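You operate a simulated robot arm through the tools that you are given. There is no shell and no other tool. Be economical: measure what you need, move in short steps, check, and stop when the job is done.

Carry out the task below with a simulated two-armed robot. There is one attempt and no reset: what you move stays moved.

Task
Stand the lint roller and the stain brush on the teal tray.
Fine: hold the roller sleeve and the brush pot as you pull them out; sleeve and pot go on the slatted stand. Set down upright: blue lint roller, tufted stain brush, roller sleeve, brush pot.

It is judged by the outcome, as a careful person would: the job done as asked, and still so three seconds after it is handed in. It fails if anything else is knocked over, pushed out of place, dropped, spilled or broken.

Robot
Two 7-joint arms with two-finger parallel grippers on one trunk, on a base that drives. Base frame: it is fixed to the floor where the robot stands at the start and does not move with it; the origin is under the middle of the robot, x ahead of it, y to its left, z up. Lengths are in mm, angles in degrees, forces in N, time in s.
The left shoulder is at the start at [60, 143, 926], the right one opposite. With the tool pointing down near the work surface each hand reaches from about 280 to 700 mm from the robot's upright axis, wherever it stands, measured 20 degrees to its own side. Places, roughly: top of the slatted stand [800, -700, 900]; tray [500, -200, 900]; tufted stain brush (4x4x19 cm) [600, -400, 1000]. Payload 1.57 kg a hand.
Tool frame (each hand has its own): the origin (TCP) lies between the finger pads and is the grasp point; the fingertips stand 30 mm ahead of it; z points along the fingers, y is the line along which they close. The gripper opens to 110 mm. The fingers are 24 mm wide and 12 mm thick; the gripper's body (48 by 112 mm) begins 78 mm behind the TCP.
Orientation is that of the tool frame in the base frame, as a unit quaternion [x, y, z, w]. With the fingers straight down and closing along the base's y, the tool's x points along the base's -x, its y along +y and its z along -z.

Tools
- The arms move only by the tool apply_moves. It takes "left_increments", "right_increments" or both (then of equal length, played together; a hand with none holds still); each is text: rows parted by semicolons, each of 7 numbers parted by spaces: the turn, a rotation vector about the base's x, y, z in units of 5 degrees (1.0 is 5 degrees), then the shift along the base's x, y, z in units of 40 mm (1.0 is 40 mm), then the closure, from 0 (fully open) to 1 (shut). In form: wx wy wz x y z grip; .... A call has 1 to 10 rows; each row shifts and turns the commanded pose from where the row before left it. A call with a number of a shift or a turn outside -1 to 1 is refused whole. Each row takes 0.2 s and may step no farther than 50 mm and 8.6 degrees from the row before; otherwise, or with a gripper value out of range, the whole call is refused. Where a pose cannot be reached the arm comes as near as it can. A force on the tool above 60 N (or 10 N above the force at the start of the call, whichever is more), or a blocked arm, ends the call early, and 0.2 s more pass. Each finger travels about 45 mm/s and halts on what it meets, pressing with about 31 N; the grip force reading is that of the motor and also rises with nothing between the fingers. The clock runs only during rows and for 0.2 s after the last one: add rows that do not move to give the fingers time. It gives the time, the measured TCP pose, the force on the tool (base axes), the opening and the grip force at its end, in the units of the frame above (readings bear some noise), with the torque about the TCP (base axes, N m) and any sound that the robot's microphone picked up, and new pictures: "show" is both (left out), scene, wrist or none (wrist: the cameras of the hands that moved).
- Cameras (640 x 400 px; columns grow to the right, rows downward): "scene" is now at [45.6, -27.7, 1541.9]; the picture's right is [-0.34, -0.94, 0.00], its down [-0.65, 0.23, -0.72] and it looks along [0.68, -0.24, -0.69] (base axes); focal length 252 px, centre (320, 200). "left" rides on the left gripper at [70, -16, -141] in its tool frame; the picture's right is [0.23, 0.97, 0.00], its down [-0.86, 0.20, -0.48] and it looks along [-0.47, 0.11, 0.88] (tool axes); focal length 222 px, centre (320, 200). "right" rides on the right gripper at [70, 16, -141] in its tool frame; the picture's right is [-0.23, 0.97, 0.00], its down [-0.86, -0.20, -0.48] and it looks along [-0.47, -0.11, 0.88] (tool axes); focal length 222 px, centre (320, 200). There is no depth. A picture from a camera that has moved, and an enlarged one, comes with that camera's place and axes in the base frame and with its lens.
- move_column(by): slides the trunk up (or, below 0, down) by that many mm; the arms and the scene camera ride with it, the base frame stays. It gives what a move gives, with no picture.
- base_move(legs): drives the robot by 1 to 6 legs, each [ahead, left, turn to the left] in mm, mm and degrees, along the robot's own axes; the way and the turn of a leg run together, so that a leg with both is an arc; at most 1500 mm and 180 degrees a leg. The arms and the cameras ride along, it lands a little off, and it stops where it bumps. It gives what a move gives, and a new picture of the scene camera.
- pan_tilt(pan, tilt): turns the head with the scene camera to pan (to the left, within 86 degrees either way) and tilt (down, from -29 to 69), counted from straight ahead of the robot. It gives what a move gives, and a new picture of the scene camera.
- inspect(camera, box): a new picture of the part [left, top, right, bottom] of that camera's present view, enlarged. It takes no simulated time.
- sign_off(): hands the job in; it is judged then, once.

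Work in short steps. Places have to be worked out from the pictures, the camera data and where the tool is seen: move nearer, look again, correct. Check each grasp and each placing, and mend what went wrong. You have 120 turns and 260 pictures in all, those below and enlarged ones among them. Open the grippers and draw the arms clear of the work before you hand the job in, unless the task says otherwise; then end with one line.

The tools are called after "Call:" as a command line: name --argument value ..., lists and objects as JSON in quotes. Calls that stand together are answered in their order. apply_moves: Moves the arms, as the interface text tells. Its arguments: {"type":"object","properties":{"left_increments":{"type":"string"},"right_increments":{"type":"string"},"show":{"type":"string","enum":["both","scene","wrist","none"]}},"required":[]} The other tools are called the same way: move_column (by) slides the trunk up or down; base_move (legs) drives the base; pan_tilt (pan, tilt) turns the head that bears the scene camera; inspect (camera, box) takes an enlarged picture of a part of a camera's view; sign_off () hands the job in.

At the start:

```text
time: 0.0
left_tool_pos: [554.2, -71.1, 1000.3]
left_tcp_rot: [0.0, 1.0, 0.0, 0.0]
left_contact_force: [0.2, 0.5, -0.1]
left_torque: [0.0, 0.0, 0.03]
left_opening: 109.9
left_grasp_force: 0.1
right_tool_pos: [352.2, -424.7, 1000.2]
right_tcp_rot: [0.0, 1.0, 0.001, 0.0]
right_contact_force: [-0.3, -0.2, -0.2]
right_torque: [0.0, -0.01, -0.03]
right_opening: 110.0
right_grasp_force: 0.1
trunk travel left (down, up): [-525.0, 65.0]
robot x, y, heading: [0.6, 1.6, -0.1]
head pan, tilt: [-19.6, 43.8]
```

scene: 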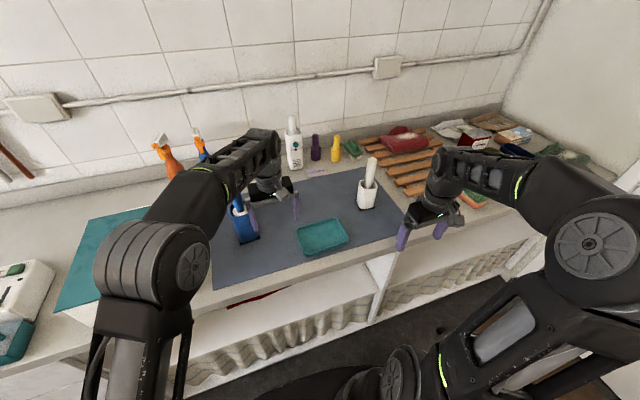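
right: 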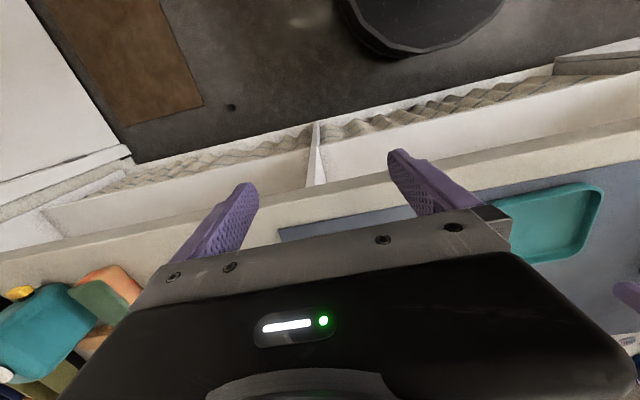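
left: 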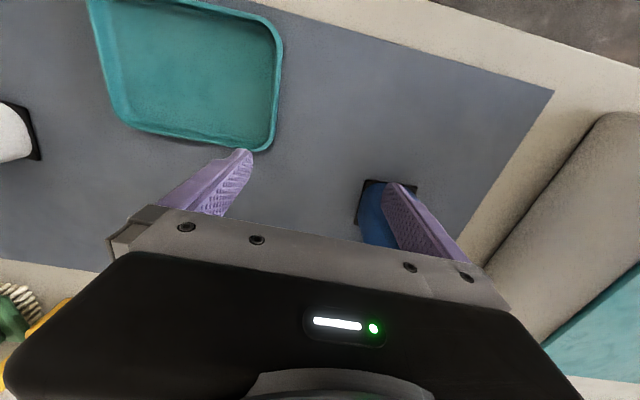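

The pictures show a blue item (the lint roller in its sleeve) left of the tray and a white pot with a brush to the right. I enlarge both.

Call:
inspect --camera "scene" --box '[200, 130, 420, 268]'

Call:
inspect --camera "scene" --box '[330, 100, 570, 250]'

```text
2.90 times, centred on (310, 199) of scene
camera zoom: at [45.6, -27.7, 1541.9], right [-0.34, -0.94, 0.0], down [-0.65, 0.23, -0.72], along [0.68, -0.24, -0.69], focal length 729 px, centre (349, 203)
```

zoom: 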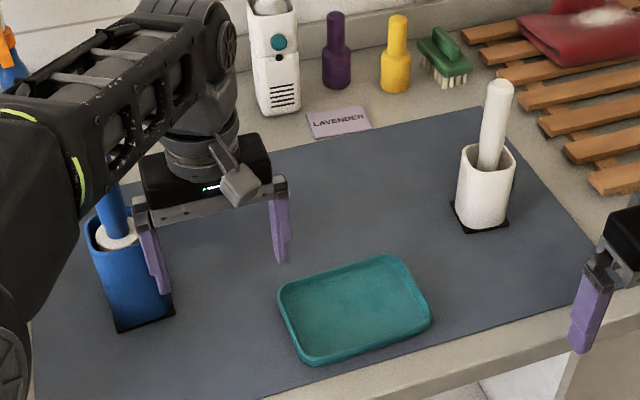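

```text
2.67 times, centred on (450, 175) of scene
camera zoom: at [45.6, -27.7, 1541.9], right [-0.34, -0.94, 0.0], down [-0.65, 0.23, -0.72], along [0.68, -0.24, -0.69], focal length 671 px, centre (-27, 267)
```

zoom: 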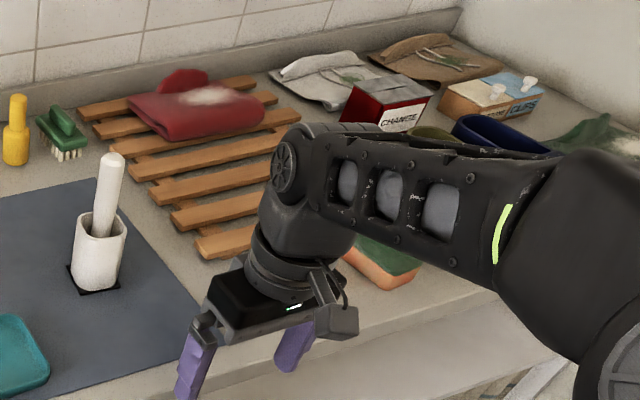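

The pot stands at about (610,-407) with its rim at z≈984, and the brush top is at z≈1090. The sleeve is at about (590,21), and the tray at about (513,-202). I raise the left hand to clear the view of the roller.

Call:
apply_moves --left_increments "0 0 0 0 0 1 0;0 0 0 0 0 1 0;0 0 0 0 0 1 0;0 0 0 0 0 1 0;0 0 0 0 0 1 0;0 0 0 -1 0 0.5 0;0 0 0 -1 0 0 0;0 0 0 -1 0 0 0;0 0 0 -1 0 0 0" --show "scene"

```text
time: 2.0
left_tool_pos: [393.5, -70.9, 1048.0]
left_tcp_rot: [0.0, 1.0, 0.0, 0.0]
left_contact_force: [-0.8, 0.0, -0.5]
left_torque: [0.01, -0.03, -0.02]
left_opening: 109.9
left_grasp_force: 0.0
left hand out of reach, approached as far as the arm can: row 1, 2, 3, 4, 5
right_tool_pos: [351.7, -425.0, 1001.1]
right_tcp_rot: [0.0, 1.0, 0.0, 0.0]
right_contact_force: [1.1, 0.0, 0.4]
right_torque: [0.04, -0.04, 0.0]
right_opening: 109.9
right_grasp_force: 0.1
trunk travel left (down, up): [-525.0, 65.0]
robot x, y, heading: [1.8, -2.6, 0.0]
head pan, tilt: [-19.6, 43.8]
camera scene: at [44.9, -27.4, 1541.9], right [-0.34, -0.94, 0.0], down [-0.65, 0.23, -0.72], along [0.68, -0.24, -0.69], focal length 252 px, centre (320, 200)
```

scene: 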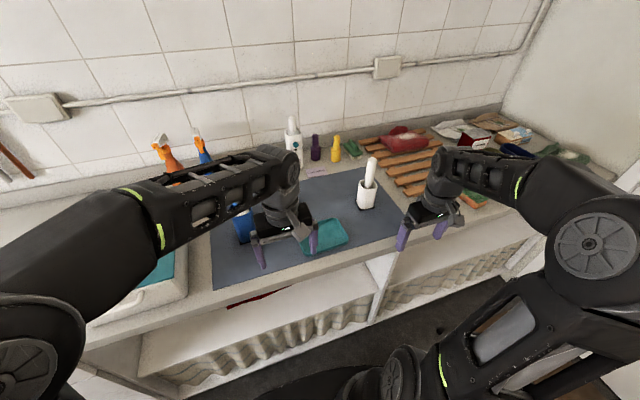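

With the tool pointing down the hands can't reach high, so I will grasp with the tools tilted forward about 45°. First I raise the trunk, then drive right so that the pot is ahead of me.

Call:
move_column --by 60

Call:
base_move --legs '[[0, -380, 0]]'

Call:
pan_tilt --pan -5 --tilt 45

```text
time: 3.0
left_tool_pos: [393.5, -72.1, 1109.0]
left_tcp_rot: [0.0, 1.0, 0.0, 0.0]
left_contact_force: [-0.1, 0.3, -0.8]
left_torque: [-0.02, -0.03, -0.01]
left_opening: 109.8
left_grasp_force: 0.1
right_tool_pos: [354.0, -424.5, 1060.9]
right_tcp_rot: [-0.001, 1.0, 0.0, 0.001]
right_contact_force: [-0.4, -0.2, -0.1]
right_torque: [0.02, 0.01, -0.02]
right_opening: 109.8
right_grasp_force: 0.1
trunk travel left (down, up): [-585.0, 5.0]
robot x, y, heading: [2.7, -2.3, -0.1]
head pan, tilt: [-19.6, 43.8]
```

```text
time: 5.4
left_tool_pos: [393.4, -458.7, 1108.0]
left_tcp_rot: [0.001, 1.0, -0.001, 0.001]
left_contact_force: [-0.3, 0.0, 0.5]
left_torque: [0.02, -0.01, 0.05]
left_opening: 110.1
left_grasp_force: 0.1
right_tool_pos: [352.1, -811.5, 1059.3]
right_tcp_rot: [0.001, 1.0, 0.0, 0.0]
right_contact_force: [0.7, -0.6, -0.3]
right_torque: [0.01, 0.01, 0.0]
right_opening: 110.0
right_grasp_force: 0.1
trunk travel left (down, up): [-585.0, 5.0]
robot x, y, heading: [-3.7, -388.3, -0.1]
head pan, tilt: [-19.6, 43.8]
camera scene: at [45.2, -413.4, 1601.9], right [-0.34, -0.94, 0.0], down [-0.65, 0.23, -0.72], along [0.68, -0.24, -0.69], focal length 252 px, centre (320, 200)
```

scene: 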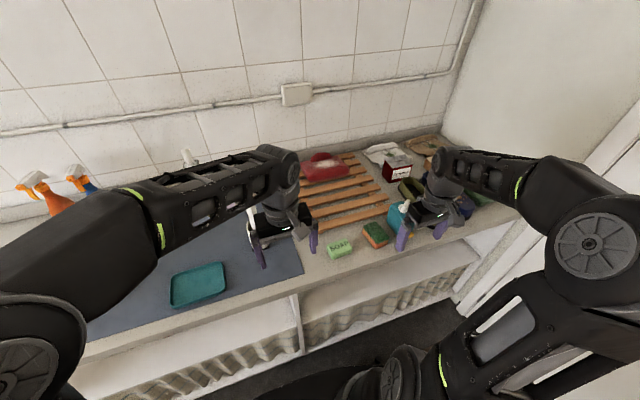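

```text
time: 6.2
left_tool_pos: [394.0, -455.4, 1109.9]
left_tcp_rot: [0.001, 1.0, -0.001, -0.001]
left_contact_force: [0.3, -0.2, -0.8]
left_torque: [0.02, 0.0, 0.01]
left_opening: 109.9
left_grasp_force: 0.0
right_tool_pos: [352.0, -809.7, 1060.8]
right_tcp_rot: [0.0, 1.0, 0.0, 0.0]
right_contact_force: [0.4, -0.1, -1.5]
right_torque: [0.03, -0.01, 0.0]
right_opening: 109.8
right_grasp_force: 0.0
trunk travel left (down, up): [-585.0, 5.0]
robot x, y, heading: [-0.8, -382.6, -0.1]
head pan, tilt: [-5.0, 45.0]
camera scene: at [48.7, -391.9, 1600.3], right [-0.09, -1.0, 0.0], down [-0.7, 0.06, -0.71], along [0.7, -0.06, -0.71], focal length 252 px, centre (320, 200)
```

scene: 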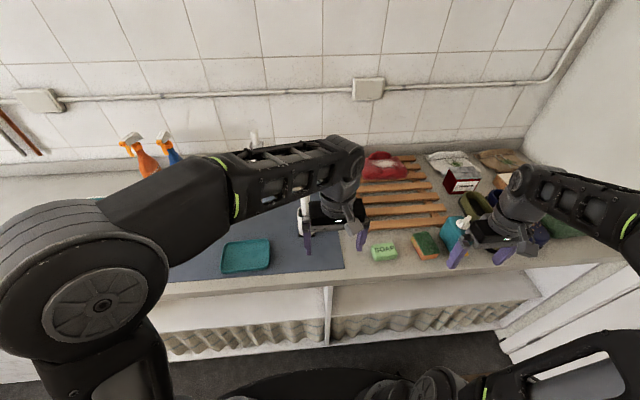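

Both arms are clear. I now tilt both tools 45° forward and toe them in by 35°, moving each toward its pre-grasp: left for the handle, right for the pot.

Call:
apply_moves --left_increments "-.306 -.969 -.737 .13 .33 -.05 0;-.306 -.969 -.737 .13 .33 -.05 0;-.306 -.969 -.737 .13 .33 -.05 0;-.306 -.969 -.737 .13 .33 -.05 0;-.306 -.969 -.737 .13 .33 -.05 0;-.306 -.969 -.737 .13 .33 -.05 0;-.306 -.969 -.737 .13 .33 -.05 0;-.306 -.969 -.737 .13 .33 -.05 0;-.306 -.969 -.737 .13 .33 -.05 0" --right_increments ".306 -.969 .737 .35 .7 -.1 0;.306 -.969 .737 .35 .7 -.1 0;.306 -.969 .737 .35 .7 -.1 0;.306 -.969 .737 .35 .7 -.1 0;.306 -.969 .737 .35 .7 -.1 0;.306 -.969 .737 .35 .7 -.1 0;.306 -.969 .737 .35 .7 -.1 0;.306 -.969 .737 .35 .7 -.1 0;.306 -.969 .737 .35 .7 -.1 0"

```text
time: 8.2
left_tool_pos: [440.6, -336.0, 1091.6]
left_tcp_rot: [0.279, 0.88, -0.115, 0.367]
left_contact_force: [-0.1, -0.3, -0.5]
left_torque: [-0.01, 0.0, -0.01]
left_opening: 109.6
left_grasp_force: 0.0
right_tool_pos: [477.0, -556.2, 1024.1]
right_tcp_rot: [-0.278, 0.881, 0.115, 0.364]
right_contact_force: [0.2, 0.7, 0.3]
right_torque: [0.01, 0.01, 0.04]
right_opening: 110.1
right_grasp_force: 0.1
trunk travel left (down, up): [-585.0, 5.0]
robot x, y, heading: [-0.2, -386.4, -0.2]
head pan, tilt: [-5.0, 45.0]
camera scene: at [49.2, -390.9, 1600.3], right [-0.09, -1.0, 0.0], down [-0.7, 0.06, -0.71], along [0.7, -0.06, -0.71], focal length 252 px, centre (320, 200)
camera right: at [346.1, -629.0, 1074.6], right [-0.43, 0.89, 0.16], down [0.33, -0.01, 0.94], along [0.84, 0.46, -0.29], focal length 222 px, centre (320, 200)
camera left: at [311.1, -263.6, 1141.4], right [0.43, 0.89, -0.16], down [0.33, 0.01, 0.94], along [0.84, -0.46, -0.29], focal length 222 px, centre (320, 200)
```

scene: 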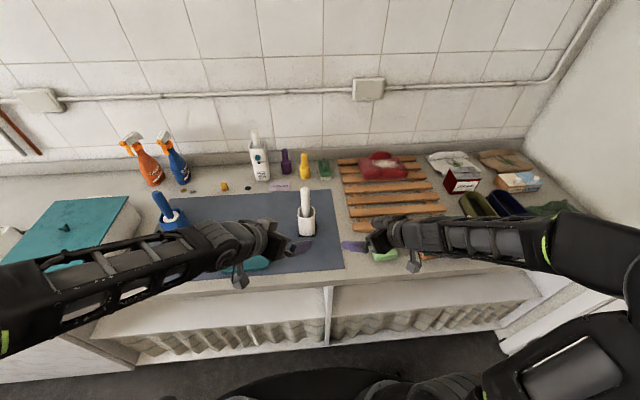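
right: 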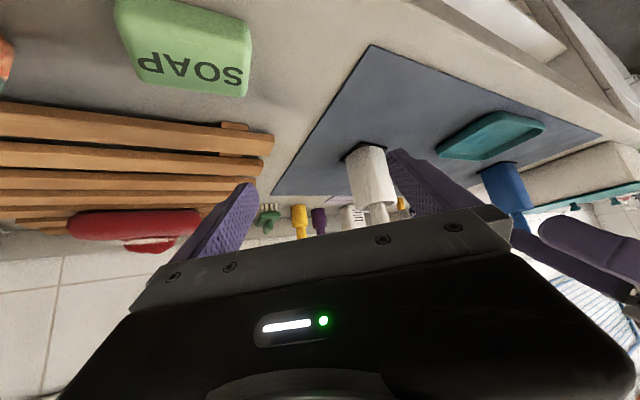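
left: 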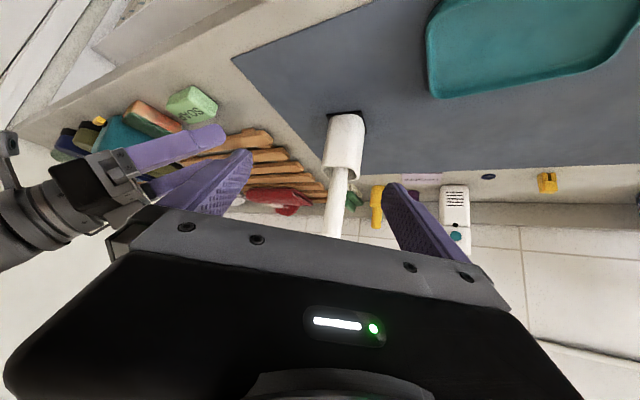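

The views are clear. I zoom in on the pot, the stand and the sleeve to measure them.

Call:
inspect --camera "scene" --box '[266, 170, 346, 250]'

Call:
inspect --camera "scene" --box '[330, 145, 490, 245]'

Call:
inspect --camera "scene" --box '[120, 170, 220, 250]'

```text
5.00 times, centred on (306, 210) of scene
camera zoom: at [49.2, -390.9, 1600.3], right [-0.09, -1.0, 0.0], down [-0.7, 0.06, -0.71], along [0.7, -0.06, -0.71], focal length 1258 px, centre (390, 150)
```

zoom: 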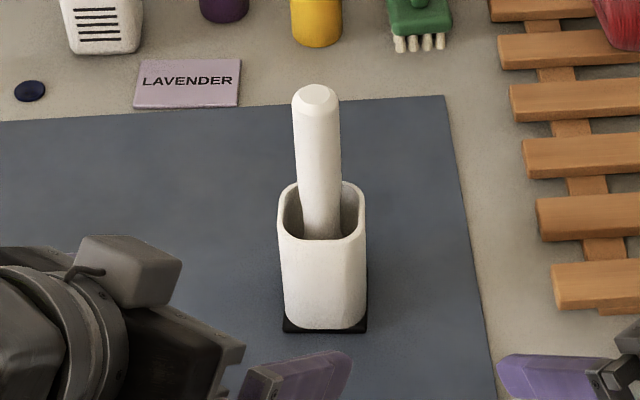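

```text
4.00 times, centred on (410, 195) of scene
camera zoom: at [49.2, -390.9, 1600.3], right [-0.09, -1.0, 0.0], down [-0.7, 0.06, -0.71], along [0.7, -0.06, -0.71], focal length 1006 px, centre (-40, 220)
```

zoom: 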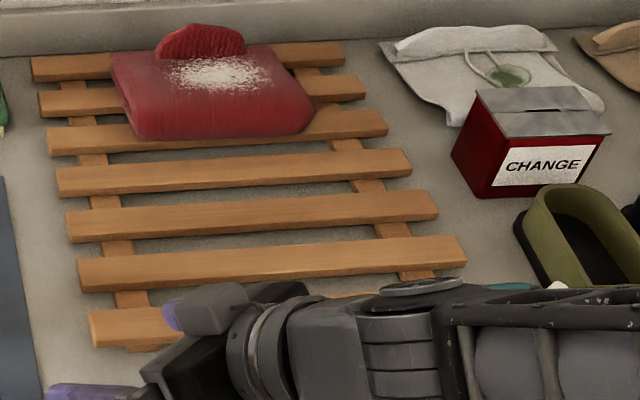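

```text
5.00 times, centred on (170, 210) of scene
camera zoom: at [49.2, -390.9, 1600.3], right [-0.09, -1.0, 0.0], down [-0.7, 0.06, -0.71], along [0.7, -0.06, -0.71], focal length 1258 px, centre (1070, 150)
```

zoom: 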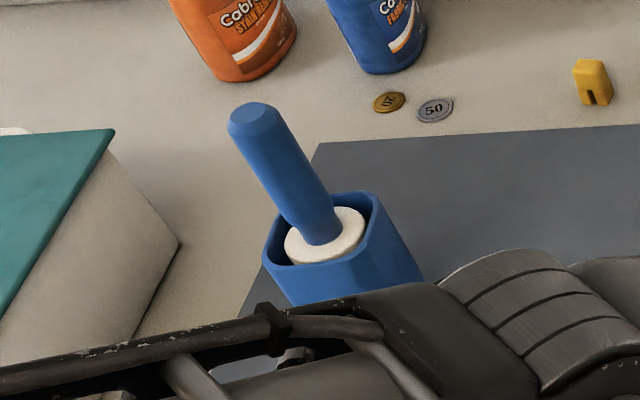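

The pot is square, yawed about -5°, at roughly (600,-394), and the handle is about 27 mm thick. I turn the right hand straight onto the pot faces. The left hand comes in more from the left and flatter, with the fingers part closed.

Call:
apply_moves --left_increments "0 0 -1 .303 .15 0 .45;0 0 -1 .303 .15 0 .45;0 0 -1 .303 .15 0 .45;0 0 -1 .303 .15 -.1 .45;0 0 -1 .303 .15 -.1 .45;0 0 -1 .303 .15 -.1 .45;0 0 -1 .303 .15 -.1 .45;-.94 -.342 0 .303 .05 -.2 .45;-.94 -.342 0 .303 .03 -.2 .45;-.94 -.342 0 .303 0 -.1 .45" --right_increments "0 0 -1 .02 .43 -.135 0;0 0 -1 .02 .43 -.135 0;0 0 -1 .02 .43 -.135 0;0 0 -1 .02 .43 -.135 0;0 0 -1 .02 .43 -.135 0;0 0 -1 .02 .43 -.135 0;0 0 -1 .02 .43 -.135 0;0 0 -1 .02 .43 -.135 0;0 0 0 .02 .43 -.135 0;0 0 0 .02 .43 -.135 0"

```text
time: 10.4
left_tool_pos: [562.1, -291.1, 1054.0]
left_tcp_rot: [0.497, 0.708, -0.287, 0.41]
left_contact_force: [0.9, 0.2, -0.3]
left_torque: [-0.03, -0.03, -0.04]
left_opening: 60.3
left_grasp_force: 0.0
right_tool_pos: [485.4, -395.4, 971.1]
right_tcp_rot: [0.019, 0.923, -0.003, 0.385]
right_contact_force: [0.6, -0.1, 0.1]
right_torque: [0.0, -0.02, -0.01]
right_opening: 110.2
right_grasp_force: 0.1
right hand out of reach, approached as far as the arm can: row 2, 3
trunk travel left (down, up): [-585.0, 5.0]
robot x, y, heading: [0.4, -386.3, -0.1]
head pan, tilt: [-5.0, 45.0]
camera scene: at [49.2, -390.7, 1600.3], right [-0.09, -1.0, 0.0], down [-0.7, 0.06, -0.71], along [0.7, -0.06, -0.71], focal length 252 px, centre (320, 200)
camera right: at [336.3, -373.8, 1019.5], right [0.2, 0.97, 0.17], down [0.25, -0.22, 0.94], along [0.95, -0.14, -0.29], focal length 222 px, centre (320, 200)
camera left: at [495.0, -148.4, 1064.9], right [0.88, 0.44, -0.2], down [0.19, 0.06, 0.98], along [0.44, -0.9, -0.03], focal length 222 px, centre (320, 200)
```

scene: 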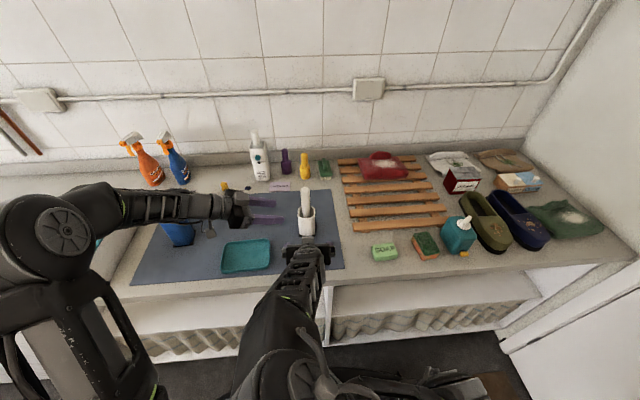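
right: 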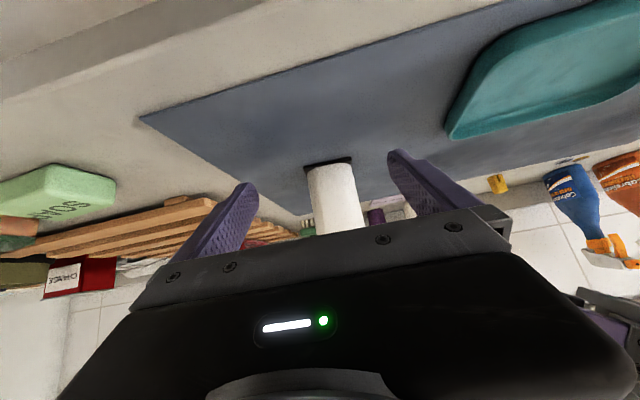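
left: 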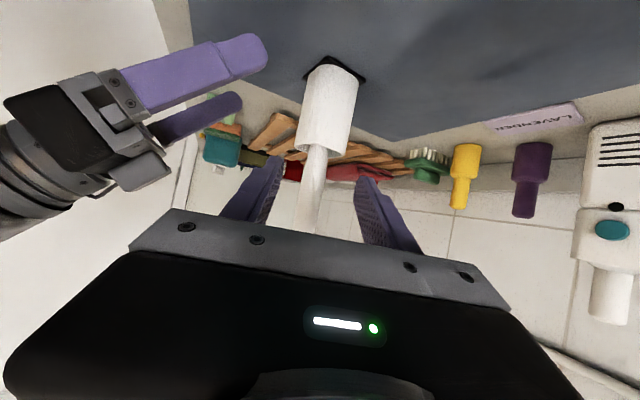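

Triangulation from the three cameras gives the pot at (600,-393). I slide the right hand around it at z≈945 with the gripper open.

Call:
apply_moves --right_increments "0 0 0 .2 .04 -.65 0;0 0 0 .87 0 0 0;0 0 0 .9 0 0 0;0 0 0 .9 0 0 0;0 0 0 0 0 0 0"

```text
time: 11.6
left_tool_pos: [561.5, -291.9, 1056.1]
left_tcp_rot: [0.498, 0.708, -0.287, 0.41]
left_contact_force: [-1.1, 0.4, -0.2]
left_torque: [-0.02, 0.01, 0.01]
left_opening: 60.3
left_grasp_force: 0.0
right_tool_pos: [599.0, -394.2, 942.1]
right_tcp_rot: [0.02, 0.922, -0.002, 0.387]
right_contact_force: [-0.6, 0.1, -0.8]
right_torque: [0.02, -0.01, 0.01]
right_opening: 110.0
right_grasp_force: 0.1
trunk travel left (down, up): [-585.0, 5.0]
robot x, y, heading: [-1.0, -382.6, -0.1]
head pan, tilt: [-5.0, 45.0]
camera scene: at [48.1, -391.4, 1600.3], right [-0.09, -1.0, 0.0], down [-0.7, 0.06, -0.71], along [0.7, -0.06, -0.71], focal length 252 px, centre (320, 200)
camera right: at [450.3, -372.3, 992.7], right [0.2, 0.97, 0.17], down [0.25, -0.22, 0.94], along [0.95, -0.14, -0.29], focal length 222 px, centre (320, 200)
```

scene: 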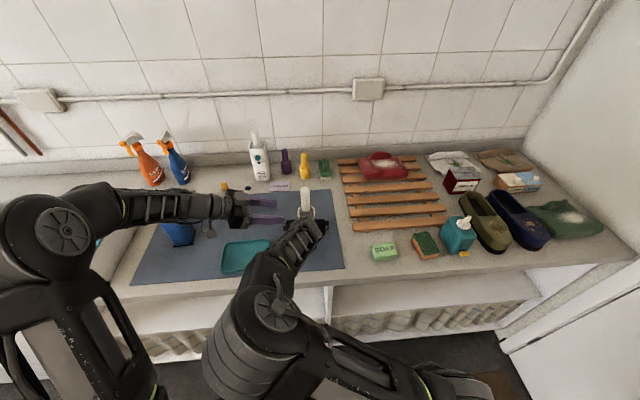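
right: 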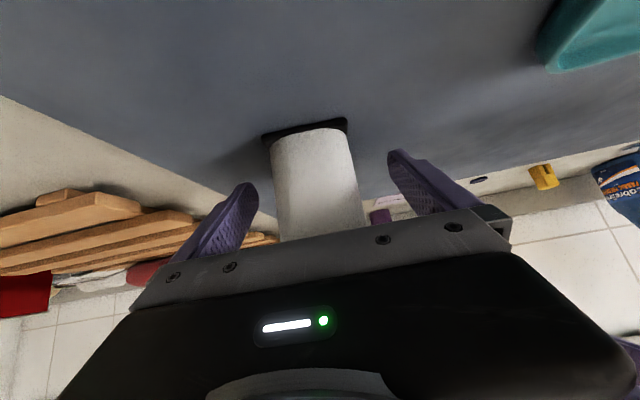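

The pot sits centred between the right fingers, so I close the right hand gently on it.

Call:
apply_moves --right_increments "0 0 0 0 0 0 .3;0 0 0 0 0 0 .45;0 0 0 0 0 0 .6;0 0 0 0 0 0 .7;0 0 0 0 0 0 .7;0 0 0 0 0 0 .7"

Call:
inspect --camera "left" --box '[200, 20, 440, 250]'

```text
time: 13.0
left_tool_pos: [562.2, -293.2, 1054.6]
left_tcp_rot: [0.498, 0.709, -0.286, 0.41]
left_contact_force: [0.6, 0.5, 0.3]
left_torque: [-0.03, -0.04, 0.0]
left_opening: 60.5
left_grasp_force: 0.1
right_tool_pos: [599.3, -395.0, 942.5]
right_tcp_rot: [0.02, 0.923, -0.003, 0.385]
right_contact_force: [-0.2, -2.5, 3.4]
right_torque: [-0.28, -0.04, -0.04]
right_opening: 55.6
right_grasp_force: 31.6
trunk travel left (down, up): [-585.0, 5.0]
robot x, y, heading: [-1.0, -383.6, -0.1]
head pan, tilt: [-5.0, 45.0]
camera scene: at [48.6, -392.1, 1600.3], right [-0.09, -1.0, 0.0], down [-0.7, 0.06, -0.71], along [0.7, -0.06, -0.71], focal length 252 px, centre (320, 200)
camera right: at [450.5, -373.2, 992.8], right [0.2, 0.97, 0.17], down [0.25, -0.22, 0.94], along [0.95, -0.14, -0.29], focal length 222 px, centre (320, 200)
```

scene: 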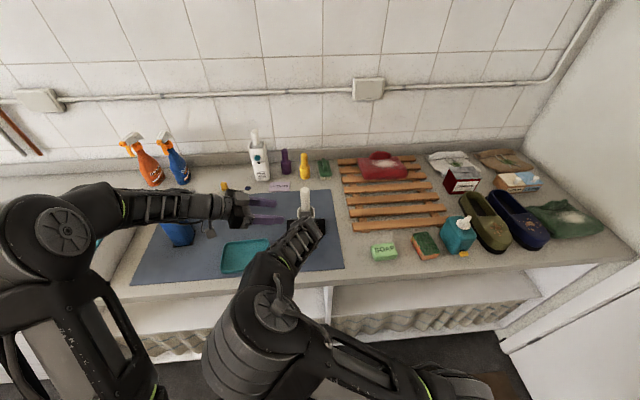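
right: 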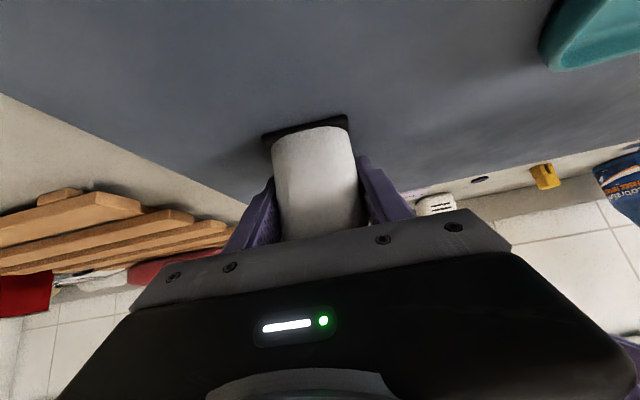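

```text
1.74 times, centred on (320, 135) of left
camera zoom: at [494.4, -149.8, 1065.5], right [0.88, 0.44, -0.2], down [0.19, 0.06, 0.98], along [0.44, -0.9, -0.04], focal length 386 px, centre (320, 313)
```

zoom: 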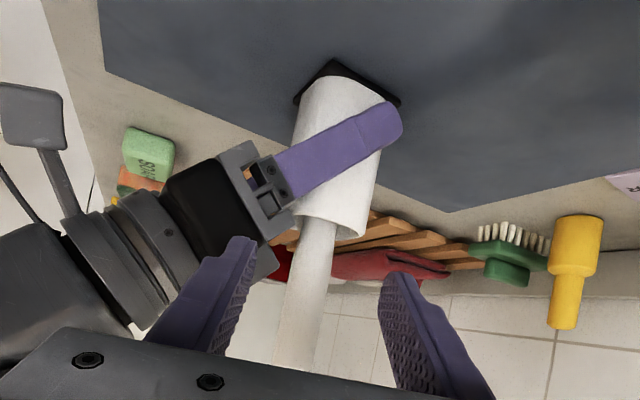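

The pot is held (55.6 mm wide). I bring the left hand straight in to the handle.

Call:
apply_moves --left_increments "0 0 0 .32 -.84 0 .45;0 0 0 .32 -.84 -.05 .45;0 0 0 .32 -.82 -.05 .45;0 0 0 0 0 0 .45"

Call:
inspect --camera "scene" --box '[246, 170, 346, 250]'

```text
time: 13.4
left_tool_pos: [574.5, -311.8, 1053.6]
left_tcp_rot: [0.495, 0.713, -0.28, 0.411]
left_contact_force: [0.7, 0.6, -0.2]
left_torque: [0.02, 0.02, 0.02]
left_opening: 60.2
left_grasp_force: 0.1
right_tool_pos: [601.0, -408.8, 942.1]
right_tcp_rot: [0.033, 0.921, -0.011, 0.387]
right_contact_force: [-3.0, -0.1, 6.0]
right_torque: [-0.19, 0.29, -0.08]
right_opening: 56.1
right_grasp_force: 31.5
trunk travel left (down, up): [-585.0, 5.0]
robot x, y, heading: [-1.0, -384.6, 0.1]
head pan, tilt: [-5.0, 45.0]
stopped in row 2 (left hand): the force on the tool passed its limit (the readings are from after the stop); the commanded pose is now the measured one
camera scene: at [47.8, -391.9, 1600.3], right [-0.09, -1.0, 0.0], down [-0.7, 0.06, -0.71], along [0.7, -0.06, -0.71], focal length 252 px, centre (320, 200)
camera left: at [505.5, -170.8, 1065.8], right [0.87, 0.45, -0.19], down [0.19, 0.05, 0.98], along [0.46, -0.89, -0.04], focal length 222 px, centre (320, 200)
```

scene: 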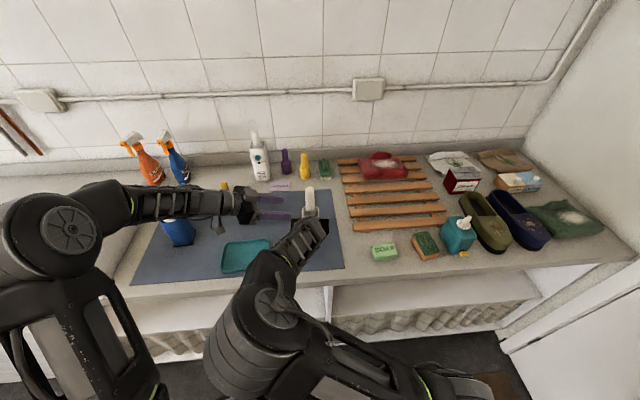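
left: 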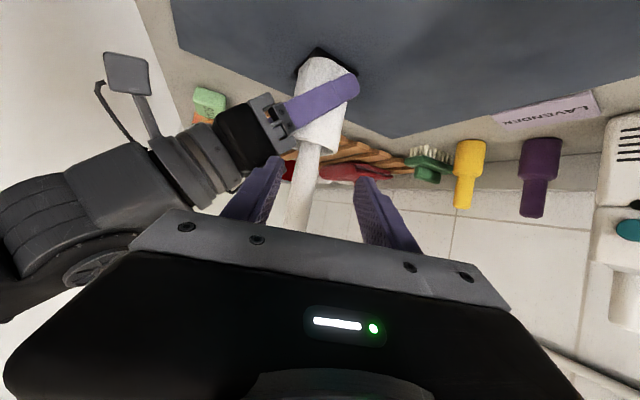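

```text
5.00 times, centred on (296, 210) of scene
camera zoom: at [47.8, -391.9, 1600.3], right [-0.09, -1.0, 0.0], down [-0.7, 0.06, -0.71], along [0.7, -0.06, -0.71], focal length 1258 px, centre (440, 150)
```

zoom: 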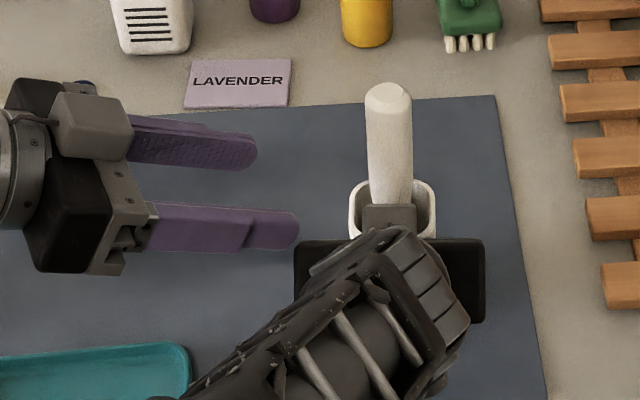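

The left near finger touched the right gripper's body and nudged the pot about 14 mm; it is still held and upright. I retract, yaw the left hand to come in square from the left, and go higher with a narrower opening.

Call:
apply_moves --left_increments "0 0 0 -.3 .85 .15 .5;0 0 -1 .2 0 .1 .6;0 0 -1 .25 0 .1 .6;0 0 -1 .3 0 .02 .6;0 0 -1 .29 0 0 .6;0 0 0 0 0 0 .6"

Call:
inspect --camera "scene" --box '[246, 170, 346, 250]'

```text
time: 14.8
left_tool_pos: [605.3, -278.6, 1068.5]
left_tcp_rot: [0.612, 0.616, -0.347, 0.355]
left_contact_force: [-1.1, -0.1, 0.4]
left_torque: [0.0, -0.03, 0.02]
left_opening: 44.0
left_grasp_force: 0.0
right_tool_pos: [600.8, -409.3, 942.9]
right_tcp_rot: [0.035, 0.922, -0.013, 0.387]
right_contact_force: [-0.5, 0.7, 10.6]
right_torque: [-0.15, 0.42, -0.01]
right_opening: 56.1
right_grasp_force: 30.9
trunk travel left (down, up): [-585.0, 5.0]
robot x, y, heading: [-1.7, -383.4, 0.1]
head pan, tilt: [-5.0, 45.0]
camera scene: at [47.7, -391.2, 1600.3], right [-0.09, -1.0, 0.0], down [-0.7, 0.06, -0.71], along [0.7, -0.06, -0.71], focal length 252 px, centre (320, 200)
camera left: at [588.1, -120.5, 1080.5], right [0.97, 0.13, -0.19], down [0.19, -0.02, 0.98], along [0.12, -0.99, -0.04], focal length 222 px, centre (320, 200)
```

scene: 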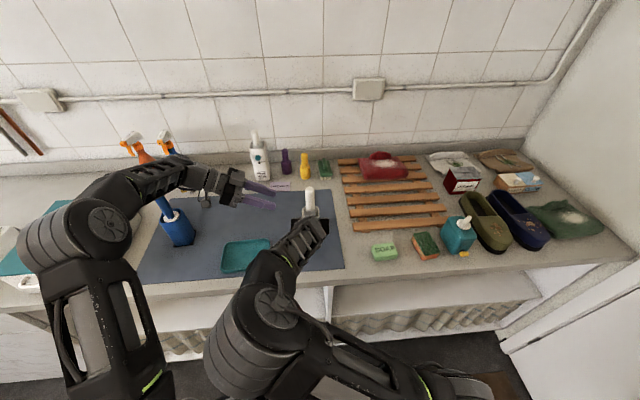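
left: 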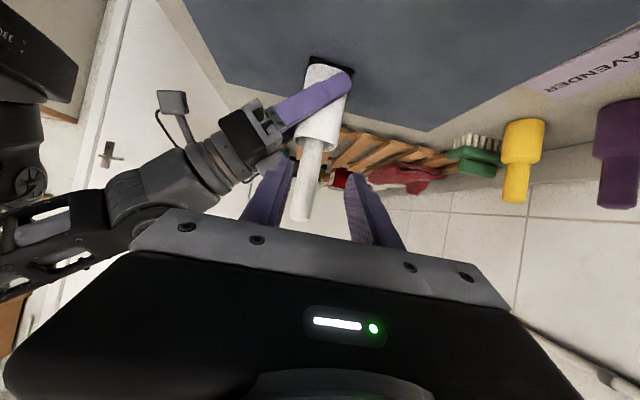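

```text
5.00 times, centred on (296, 210) of scene
camera zoom: at [47.7, -391.2, 1600.3], right [-0.09, -1.0, 0.0], down [-0.7, 0.06, -0.71], along [0.7, -0.06, -0.71], focal length 1258 px, centre (440, 150)
```

zoom: 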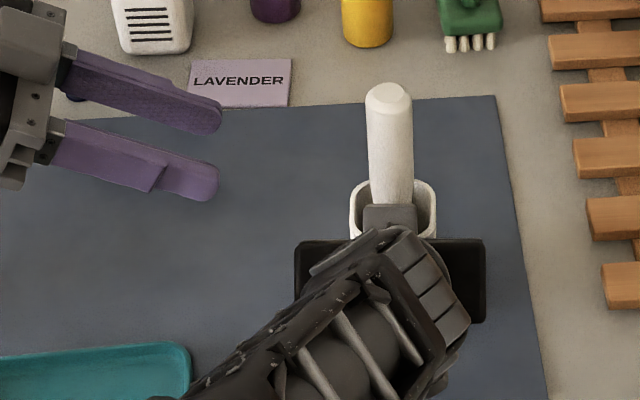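

The handle axis is at (604,-409) with its top at z≈1094. I go in straight along -y.

Call:
apply_moves --left_increments "0 0 0 0 -.82 0 .6;0 0 0 0 -.82 0 .6;0 0 0 0 -.82 0 .6;0 0 0 0 -.8 0 .6;0 0 0 0 0 0 .6"

Call:
inspect --camera "scene" --box '[246, 170, 346, 250]'

```text
time: 16.0
left_tool_pos: [604.0, -408.8, 1069.7]
left_tcp_rot: [0.611, 0.617, -0.346, 0.357]
left_contact_force: [0.4, 0.0, 0.0]
left_torque: [0.03, 0.0, 0.0]
left_opening: 44.0
left_grasp_force: 0.0
right_tool_pos: [600.4, -409.2, 942.9]
right_tcp_rot: [0.033, 0.921, -0.013, 0.387]
right_contact_force: [1.1, 0.9, 12.7]
right_torque: [-0.13, 0.44, -0.06]
right_opening: 55.9
right_grasp_force: 31.3
trunk travel left (down, up): [-585.0, 5.0]
robot x, y, heading: [1.5, -385.4, 0.1]
head pan, tilt: [-5.0, 45.0]
camera scene: at [47.8, -391.2, 1600.3], right [-0.09, -1.0, 0.0], down [-0.7, 0.06, -0.71], along [0.7, -0.06, -0.71], focal length 252 px, centre (320, 200)
camera left: at [587.1, -251.3, 1081.3], right [0.97, 0.13, -0.19], down [0.19, -0.02, 0.98], along [0.12, -0.99, -0.04], focal length 222 px, centre (320, 200)
```

scene: 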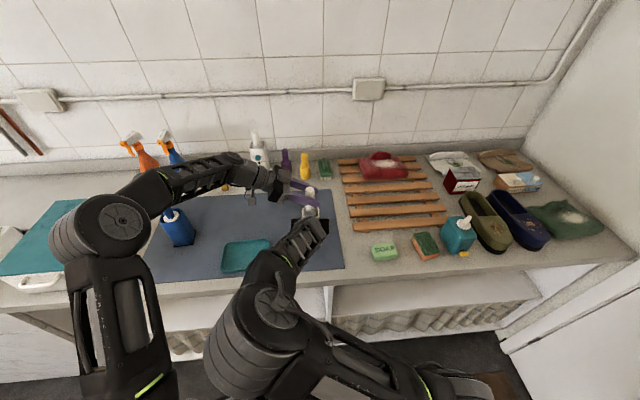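
left: 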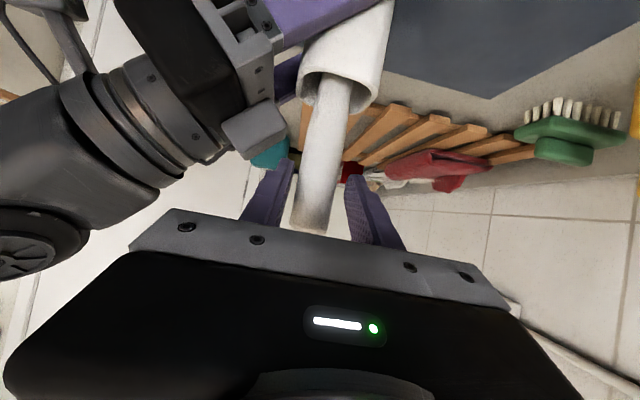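

```text
5.00 times, centred on (296, 210) of scene
camera zoom: at [47.8, -391.2, 1600.3], right [-0.09, -1.0, 0.0], down [-0.7, 0.06, -0.71], along [0.7, -0.06, -0.71], focal length 1258 px, centre (440, 150)
```

zoom: 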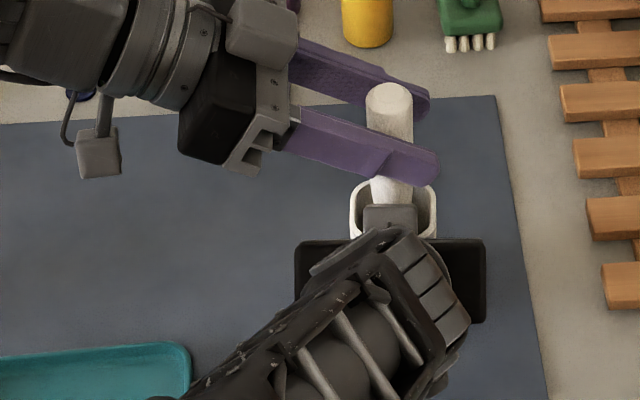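

The handle lies between the left fingers, so I close on it.

Call:
apply_moves --left_increments "0 0 0 0 0 0 .75;0 0 0 0 0 0 .85;0 0 0 0 0 0 .85;0 0 0 0 0 0 .85" --show "wrist"

```text
time: 17.0
left_tool_pos: [603.8, -409.0, 1069.8]
left_tcp_rot: [0.61, 0.617, -0.346, 0.357]
left_contact_force: [-1.3, -0.2, -0.6]
left_torque: [-0.02, 0.22, -0.02]
left_opening: 25.8
left_grasp_force: 30.5
right_tool_pos: [600.7, -408.9, 942.5]
right_tcp_rot: [0.033, 0.921, -0.012, 0.387]
right_contact_force: [3.3, 1.7, 13.9]
right_torque: [-0.14, 0.37, -0.02]
right_opening: 55.9
right_grasp_force: 30.7
trunk travel left (down, up): [-585.0, 5.0]
robot x, y, heading: [2.6, -383.2, -0.2]
head pan, tilt: [-5.0, 45.0]
camera left: at [587.1, -251.1, 1081.3], right [0.97, 0.13, -0.19], down [0.19, -0.02, 0.98], along [0.12, -0.99, -0.04], focal length 222 px, centre (320, 200)
```

left: 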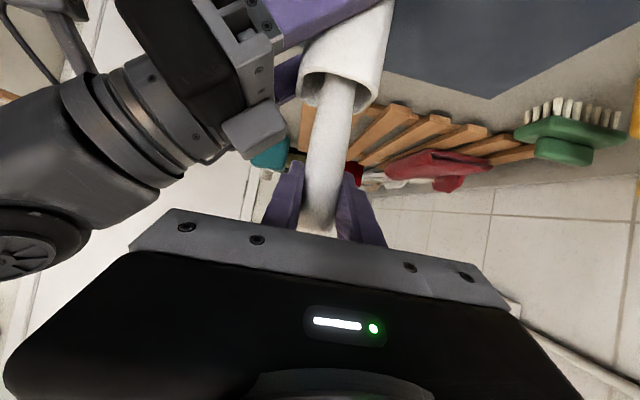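

The left grip holds (25.8 mm). I pull straight up, slowly.

Call:
apply_moves --left_increments "0 0 0 0 0 .4 .85;0 0 0 0 0 .5 .85;0 0 0 0 0 .5 .85;0 0 0 0 0 .5 .85;0 0 0 0 0 .5 .85;0 0 0 0 0 .1 .85"

```text
time: 18.4
left_tool_pos: [605.2, -408.9, 1168.8]
left_tcp_rot: [0.611, 0.617, -0.346, 0.356]
left_contact_force: [-0.1, -0.1, -0.3]
left_torque: [0.05, 0.03, -0.03]
left_opening: 25.5
left_grasp_force: 31.0
right_tool_pos: [601.0, -409.9, 942.5]
right_tcp_rot: [0.035, 0.921, -0.014, 0.388]
right_contact_force: [2.2, 1.3, 16.3]
right_torque: [-0.22, 0.43, 0.0]
right_opening: 56.1
right_grasp_force: 30.9
trunk travel left (down, up): [-585.0, 5.0]
robot x, y, heading: [0.4, -380.5, -0.1]
head pan, tilt: [-5.0, 45.0]
camera scene: at [47.6, -391.3, 1600.3], right [-0.09, -1.0, 0.0], down [-0.7, 0.06, -0.71], along [0.7, -0.06, -0.71], focal length 252 px, centre (320, 200)
camera left: at [587.3, -251.5, 1181.4], right [0.97, 0.13, -0.19], down [0.19, -0.02, 0.98], along [0.12, -0.99, -0.04], focal length 222 px, centre (320, 200)
```

scene: 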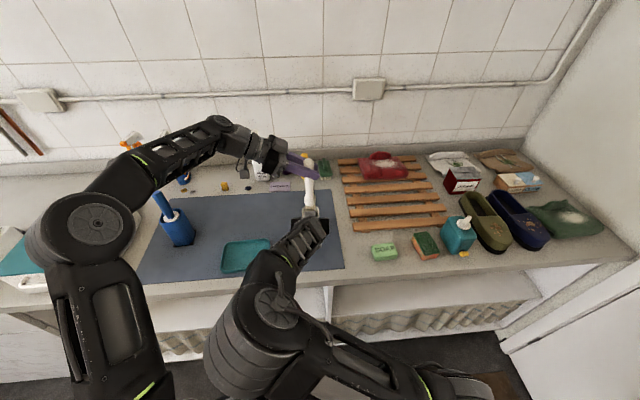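
left: 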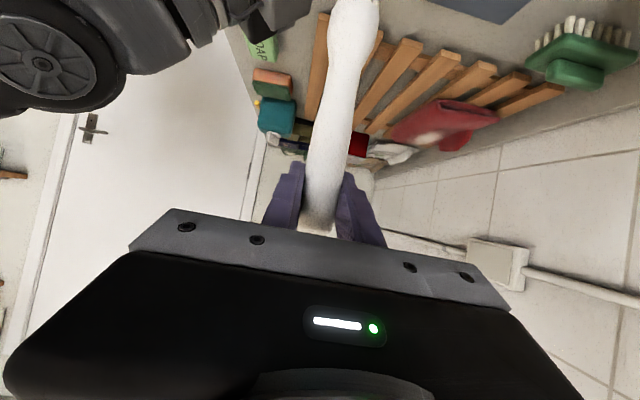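

Call:
inspect --camera "scene" --box '[246, 150, 346, 250]'

```text
4.00 times, centred on (296, 200) of scene
camera zoom: at [47.6, -391.3, 1600.3], right [-0.09, -1.0, 0.0], down [-0.7, 0.06, -0.71], along [0.7, -0.06, -0.71], focal length 1006 px, centre (416, 200)
```

zoom: 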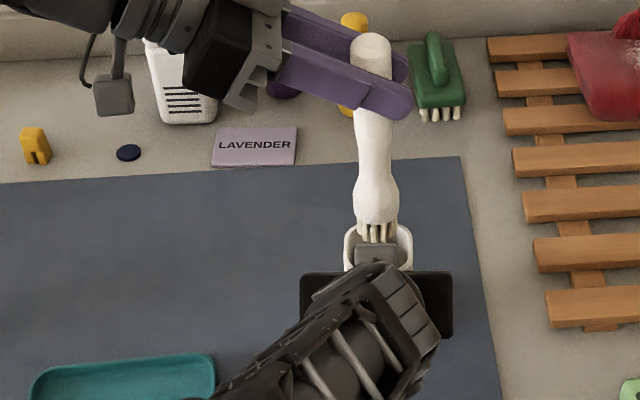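

The brush has cleared the pot rim. I raise it a bit more and carry it left, out of the way.

Call:
apply_moves --left_increments "0 0 0 0 0 .5 .85;0 0 0 0 .7 .1 .85;0 0 0 -.1 .9 0 .85;0 0 0 -.2 .9 0 .85;0 0 0 -.2 .9 0 .85;0 0 0 0 0 0 .85"

```text
time: 19.8
left_tool_pos: [585.2, -272.9, 1193.1]
left_tcp_rot: [0.611, 0.616, -0.346, 0.356]
left_contact_force: [0.2, -0.1, -1.3]
left_torque: [-0.02, -0.01, -0.02]
left_opening: 25.8
left_grasp_force: 31.1
right_tool_pos: [601.1, -408.8, 943.7]
right_tcp_rot: [0.034, 0.921, -0.013, 0.387]
right_contact_force: [0.6, -1.0, 16.5]
right_torque: [-0.14, 0.44, 0.09]
right_opening: 56.1
right_grasp_force: 30.8
trunk travel left (down, up): [-585.0, 5.0]
robot x, y, heading: [-2.9, -383.7, -0.1]
head pan, tilt: [-5.0, 45.0]
camera scene: at [47.5, -391.5, 1600.3], right [-0.09, -1.0, 0.0], down [-0.7, 0.06, -0.71], along [0.7, -0.06, -0.71], focal length 252 px, centre (320, 200)
camera left: at [568.0, -114.9, 1205.0], right [0.97, 0.13, -0.19], down [0.19, -0.02, 0.98], along [0.12, -0.99, -0.04], focal length 222 px, centre (320, 200)
```

scene: 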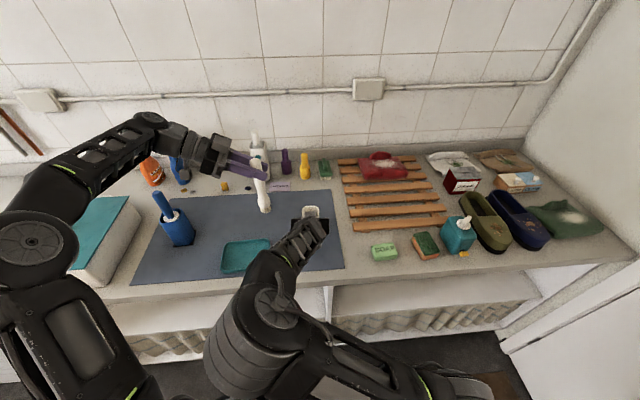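
left: 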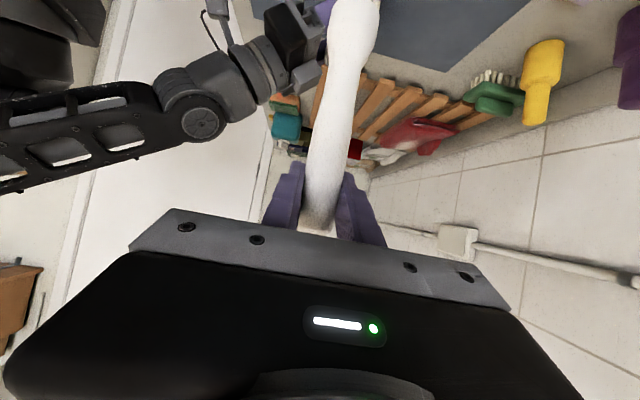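

The brush is out and held. I now lift the pot a little with the right hand and check that it comes free of its black base.

Call:
apply_moves --right_increments "0 0 0 0 0 .3 .7;0 0 0 0 0 .4 .7;0 0 0 0 0 .5 .7;0 0 0 0 0 .4 .7"

Call:
inspect --camera "scene" --box '[246, 170, 346, 250]'

```text
time: 20.8
left_tool_pos: [586.0, -272.3, 1192.3]
left_tcp_rot: [0.61, 0.617, -0.346, 0.357]
left_contact_force: [-0.5, 0.5, -0.9]
left_torque: [0.0, -0.01, 0.03]
left_opening: 25.4
left_grasp_force: 31.3
right_tool_pos: [600.0, -409.8, 1005.7]
right_tcp_rot: [0.033, 0.921, -0.012, 0.387]
right_contact_force: [-0.4, -0.7, -2.0]
right_torque: [-0.03, -0.02, 0.03]
right_opening: 55.9
right_grasp_force: 31.1
trunk travel left (down, up): [-585.0, 5.0]
robot x, y, heading: [-0.4, -385.1, 0.0]
head pan, tilt: [-5.0, 45.0]
camera scene: at [48.8, -391.2, 1600.2], right [-0.09, -1.0, 0.0], down [-0.7, 0.06, -0.71], along [0.7, -0.06, -0.71], focal length 252 px, centre (320, 200)
camera right: at [452.8, -382.2, 1055.2], right [0.23, 0.96, 0.16], down [0.24, -0.22, 0.94], along [0.94, -0.18, -0.28], focal length 222 px, centre (320, 200)
```

scene: 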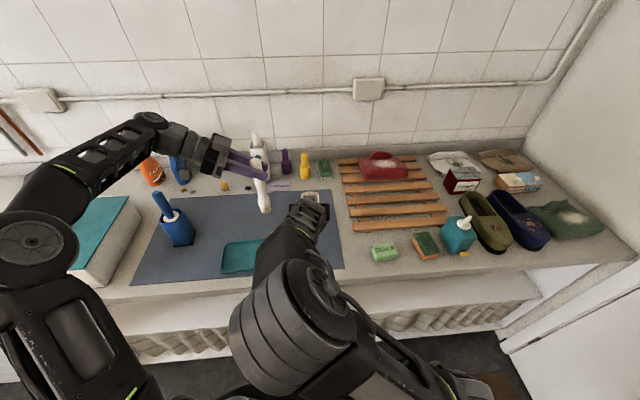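
right: 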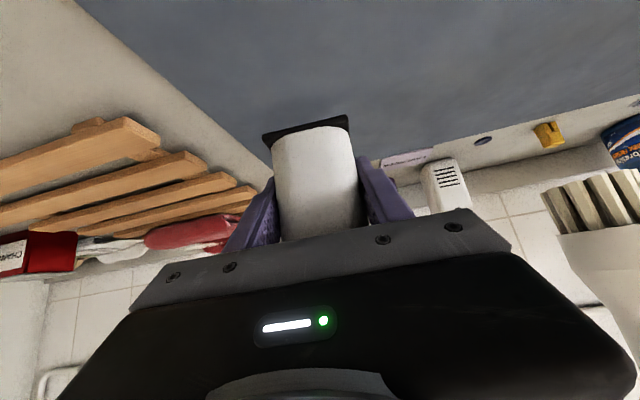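

```text
5.00 times, centred on (296, 210) of scene
camera zoom: at [48.8, -391.2, 1600.2], right [-0.09, -1.0, 0.0], down [-0.7, 0.06, -0.71], along [0.7, -0.06, -0.71], focal length 1258 px, centre (440, 150)
```

zoom: 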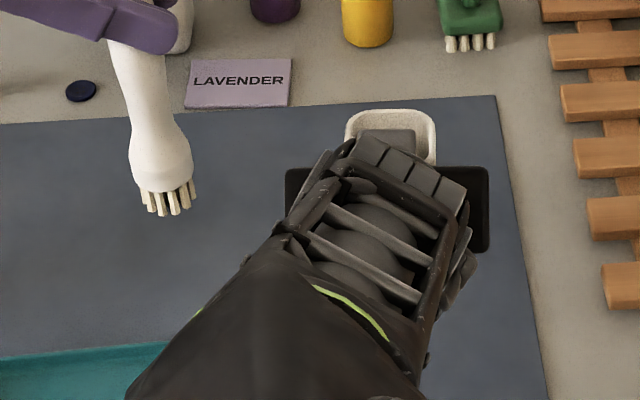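

The black base is the pot's own foot and rises with it. I carry the pot right to above the stand's first slat gap.

Call:
apply_moves --right_increments "0 0 0 0 -.9 0 .7;0 0 0 0.05 -.95 0 .7;0 0 0 .05 -.95 0 .7;0 0 0 .05 -.95 0 .7;0 0 0 .05 -.95 0 .7;0 0 0 .1 -.9 0 .7;0 0 0 0 -.15 0 .7;0 0 0 0 0 0 .7"

Call:
inspect --camera "scene" --box '[320, 150, 480, 250]'

```text
time: 22.6
left_tool_pos: [585.9, -272.3, 1193.7]
left_tcp_rot: [0.611, 0.616, -0.347, 0.356]
left_contact_force: [0.0, 0.4, -0.8]
left_torque: [0.01, 0.03, -0.03]
left_opening: 25.7
left_grasp_force: 31.2
right_tool_pos: [612.6, -640.2, 1005.2]
right_tcp_rot: [0.034, 0.922, -0.012, 0.386]
right_contact_force: [0.7, -0.1, -1.2]
right_torque: [0.01, 0.0, 0.01]
right_opening: 55.9
right_grasp_force: 30.9
trunk travel left (down, up): [-585.0, 5.0]
robot x, y, heading: [2.4, -381.9, 0.1]
head pan, tilt: [-5.0, 45.0]
camera scene: at [49.1, -391.9, 1600.2], right [-0.09, -1.0, 0.0], down [-0.7, 0.06, -0.71], along [0.7, -0.06, -0.71], focal length 252 px, centre (320, 200)
camera right: at [465.1, -612.3, 1055.0], right [0.23, 0.96, 0.17], down [0.24, -0.22, 0.94], along [0.94, -0.18, -0.28], focal length 222 px, centre (320, 200)
```

scene: 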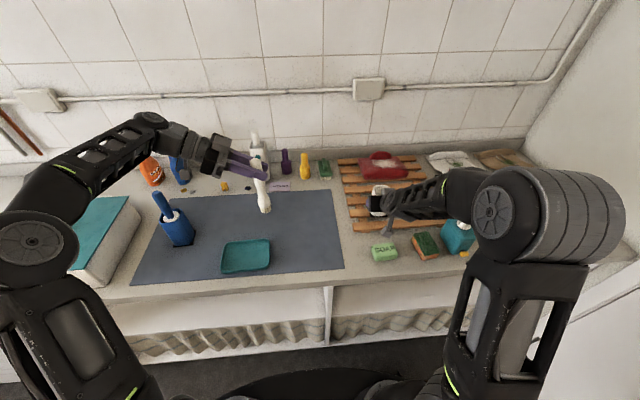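
right: 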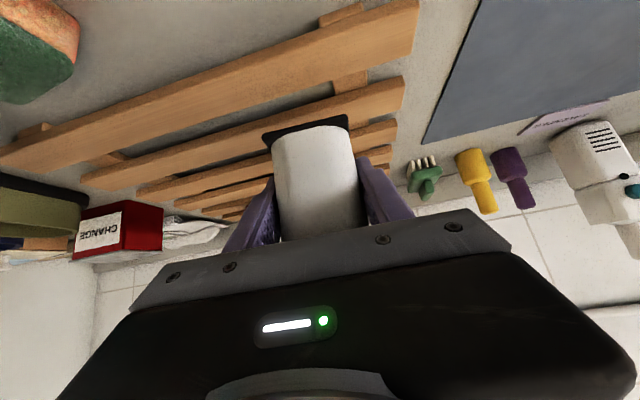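

```text
4.00 times, centred on (400, 200) of scene
camera zoom: at [49.1, -391.9, 1600.2], right [-0.09, -1.0, 0.0], down [-0.7, 0.06, -0.71], along [0.7, -0.06, -0.71], focal length 1006 px, centre (0, 200)
```

zoom: 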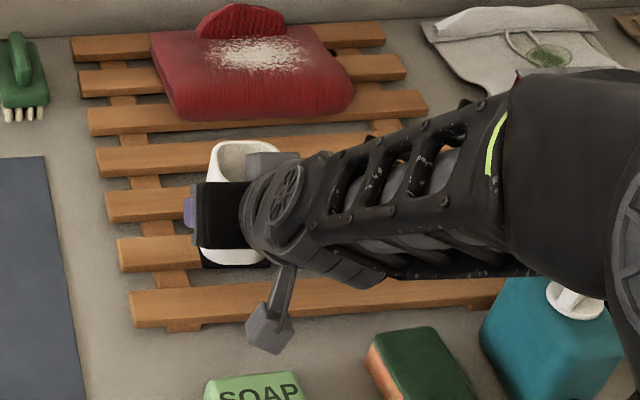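

The pot is above the gap between the first two slats, as planned. I shift +5 mm in x and lower in two stages, watching the force.

Call:
apply_moves --right_increments "0 0 0 .12 0 -.3 .7;0 0 0 0 0 -.4 .7;0 0 0 0 0 -.2 .7" --show "wrist"

```text
time: 23.4
left_tool_pos: [587.5, -272.8, 1192.4]
left_tcp_rot: [0.611, 0.617, -0.347, 0.356]
left_contact_force: [0.0, 0.0, -0.7]
left_torque: [-0.02, -0.01, -0.01]
left_opening: 25.6
left_grasp_force: 31.4
right_tool_pos: [618.2, -639.3, 969.5]
right_tcp_rot: [0.033, 0.922, -0.012, 0.386]
right_contact_force: [-0.2, -0.8, -1.2]
right_torque: [0.0, -0.02, -0.01]
right_opening: 55.9
right_grasp_force: 30.7
trunk travel left (down, up): [-585.0, 5.0]
robot x, y, heading: [-1.9, -383.5, -0.2]
head pan, tilt: [-5.0, 45.0]
camera right: at [470.0, -612.8, 1018.9], right [0.23, 0.96, 0.17], down [0.24, -0.22, 0.94], along [0.94, -0.18, -0.28], focal length 222 px, centre (320, 200)
```

right: 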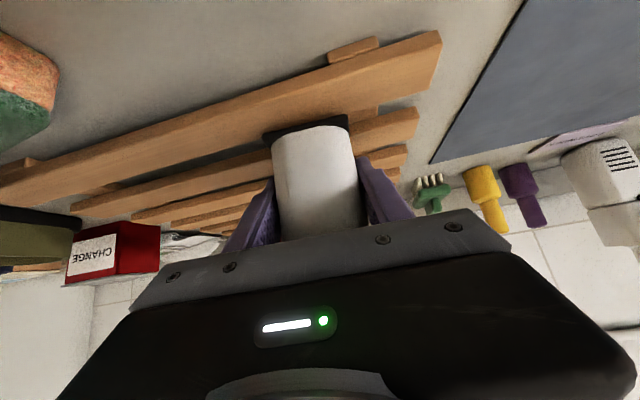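

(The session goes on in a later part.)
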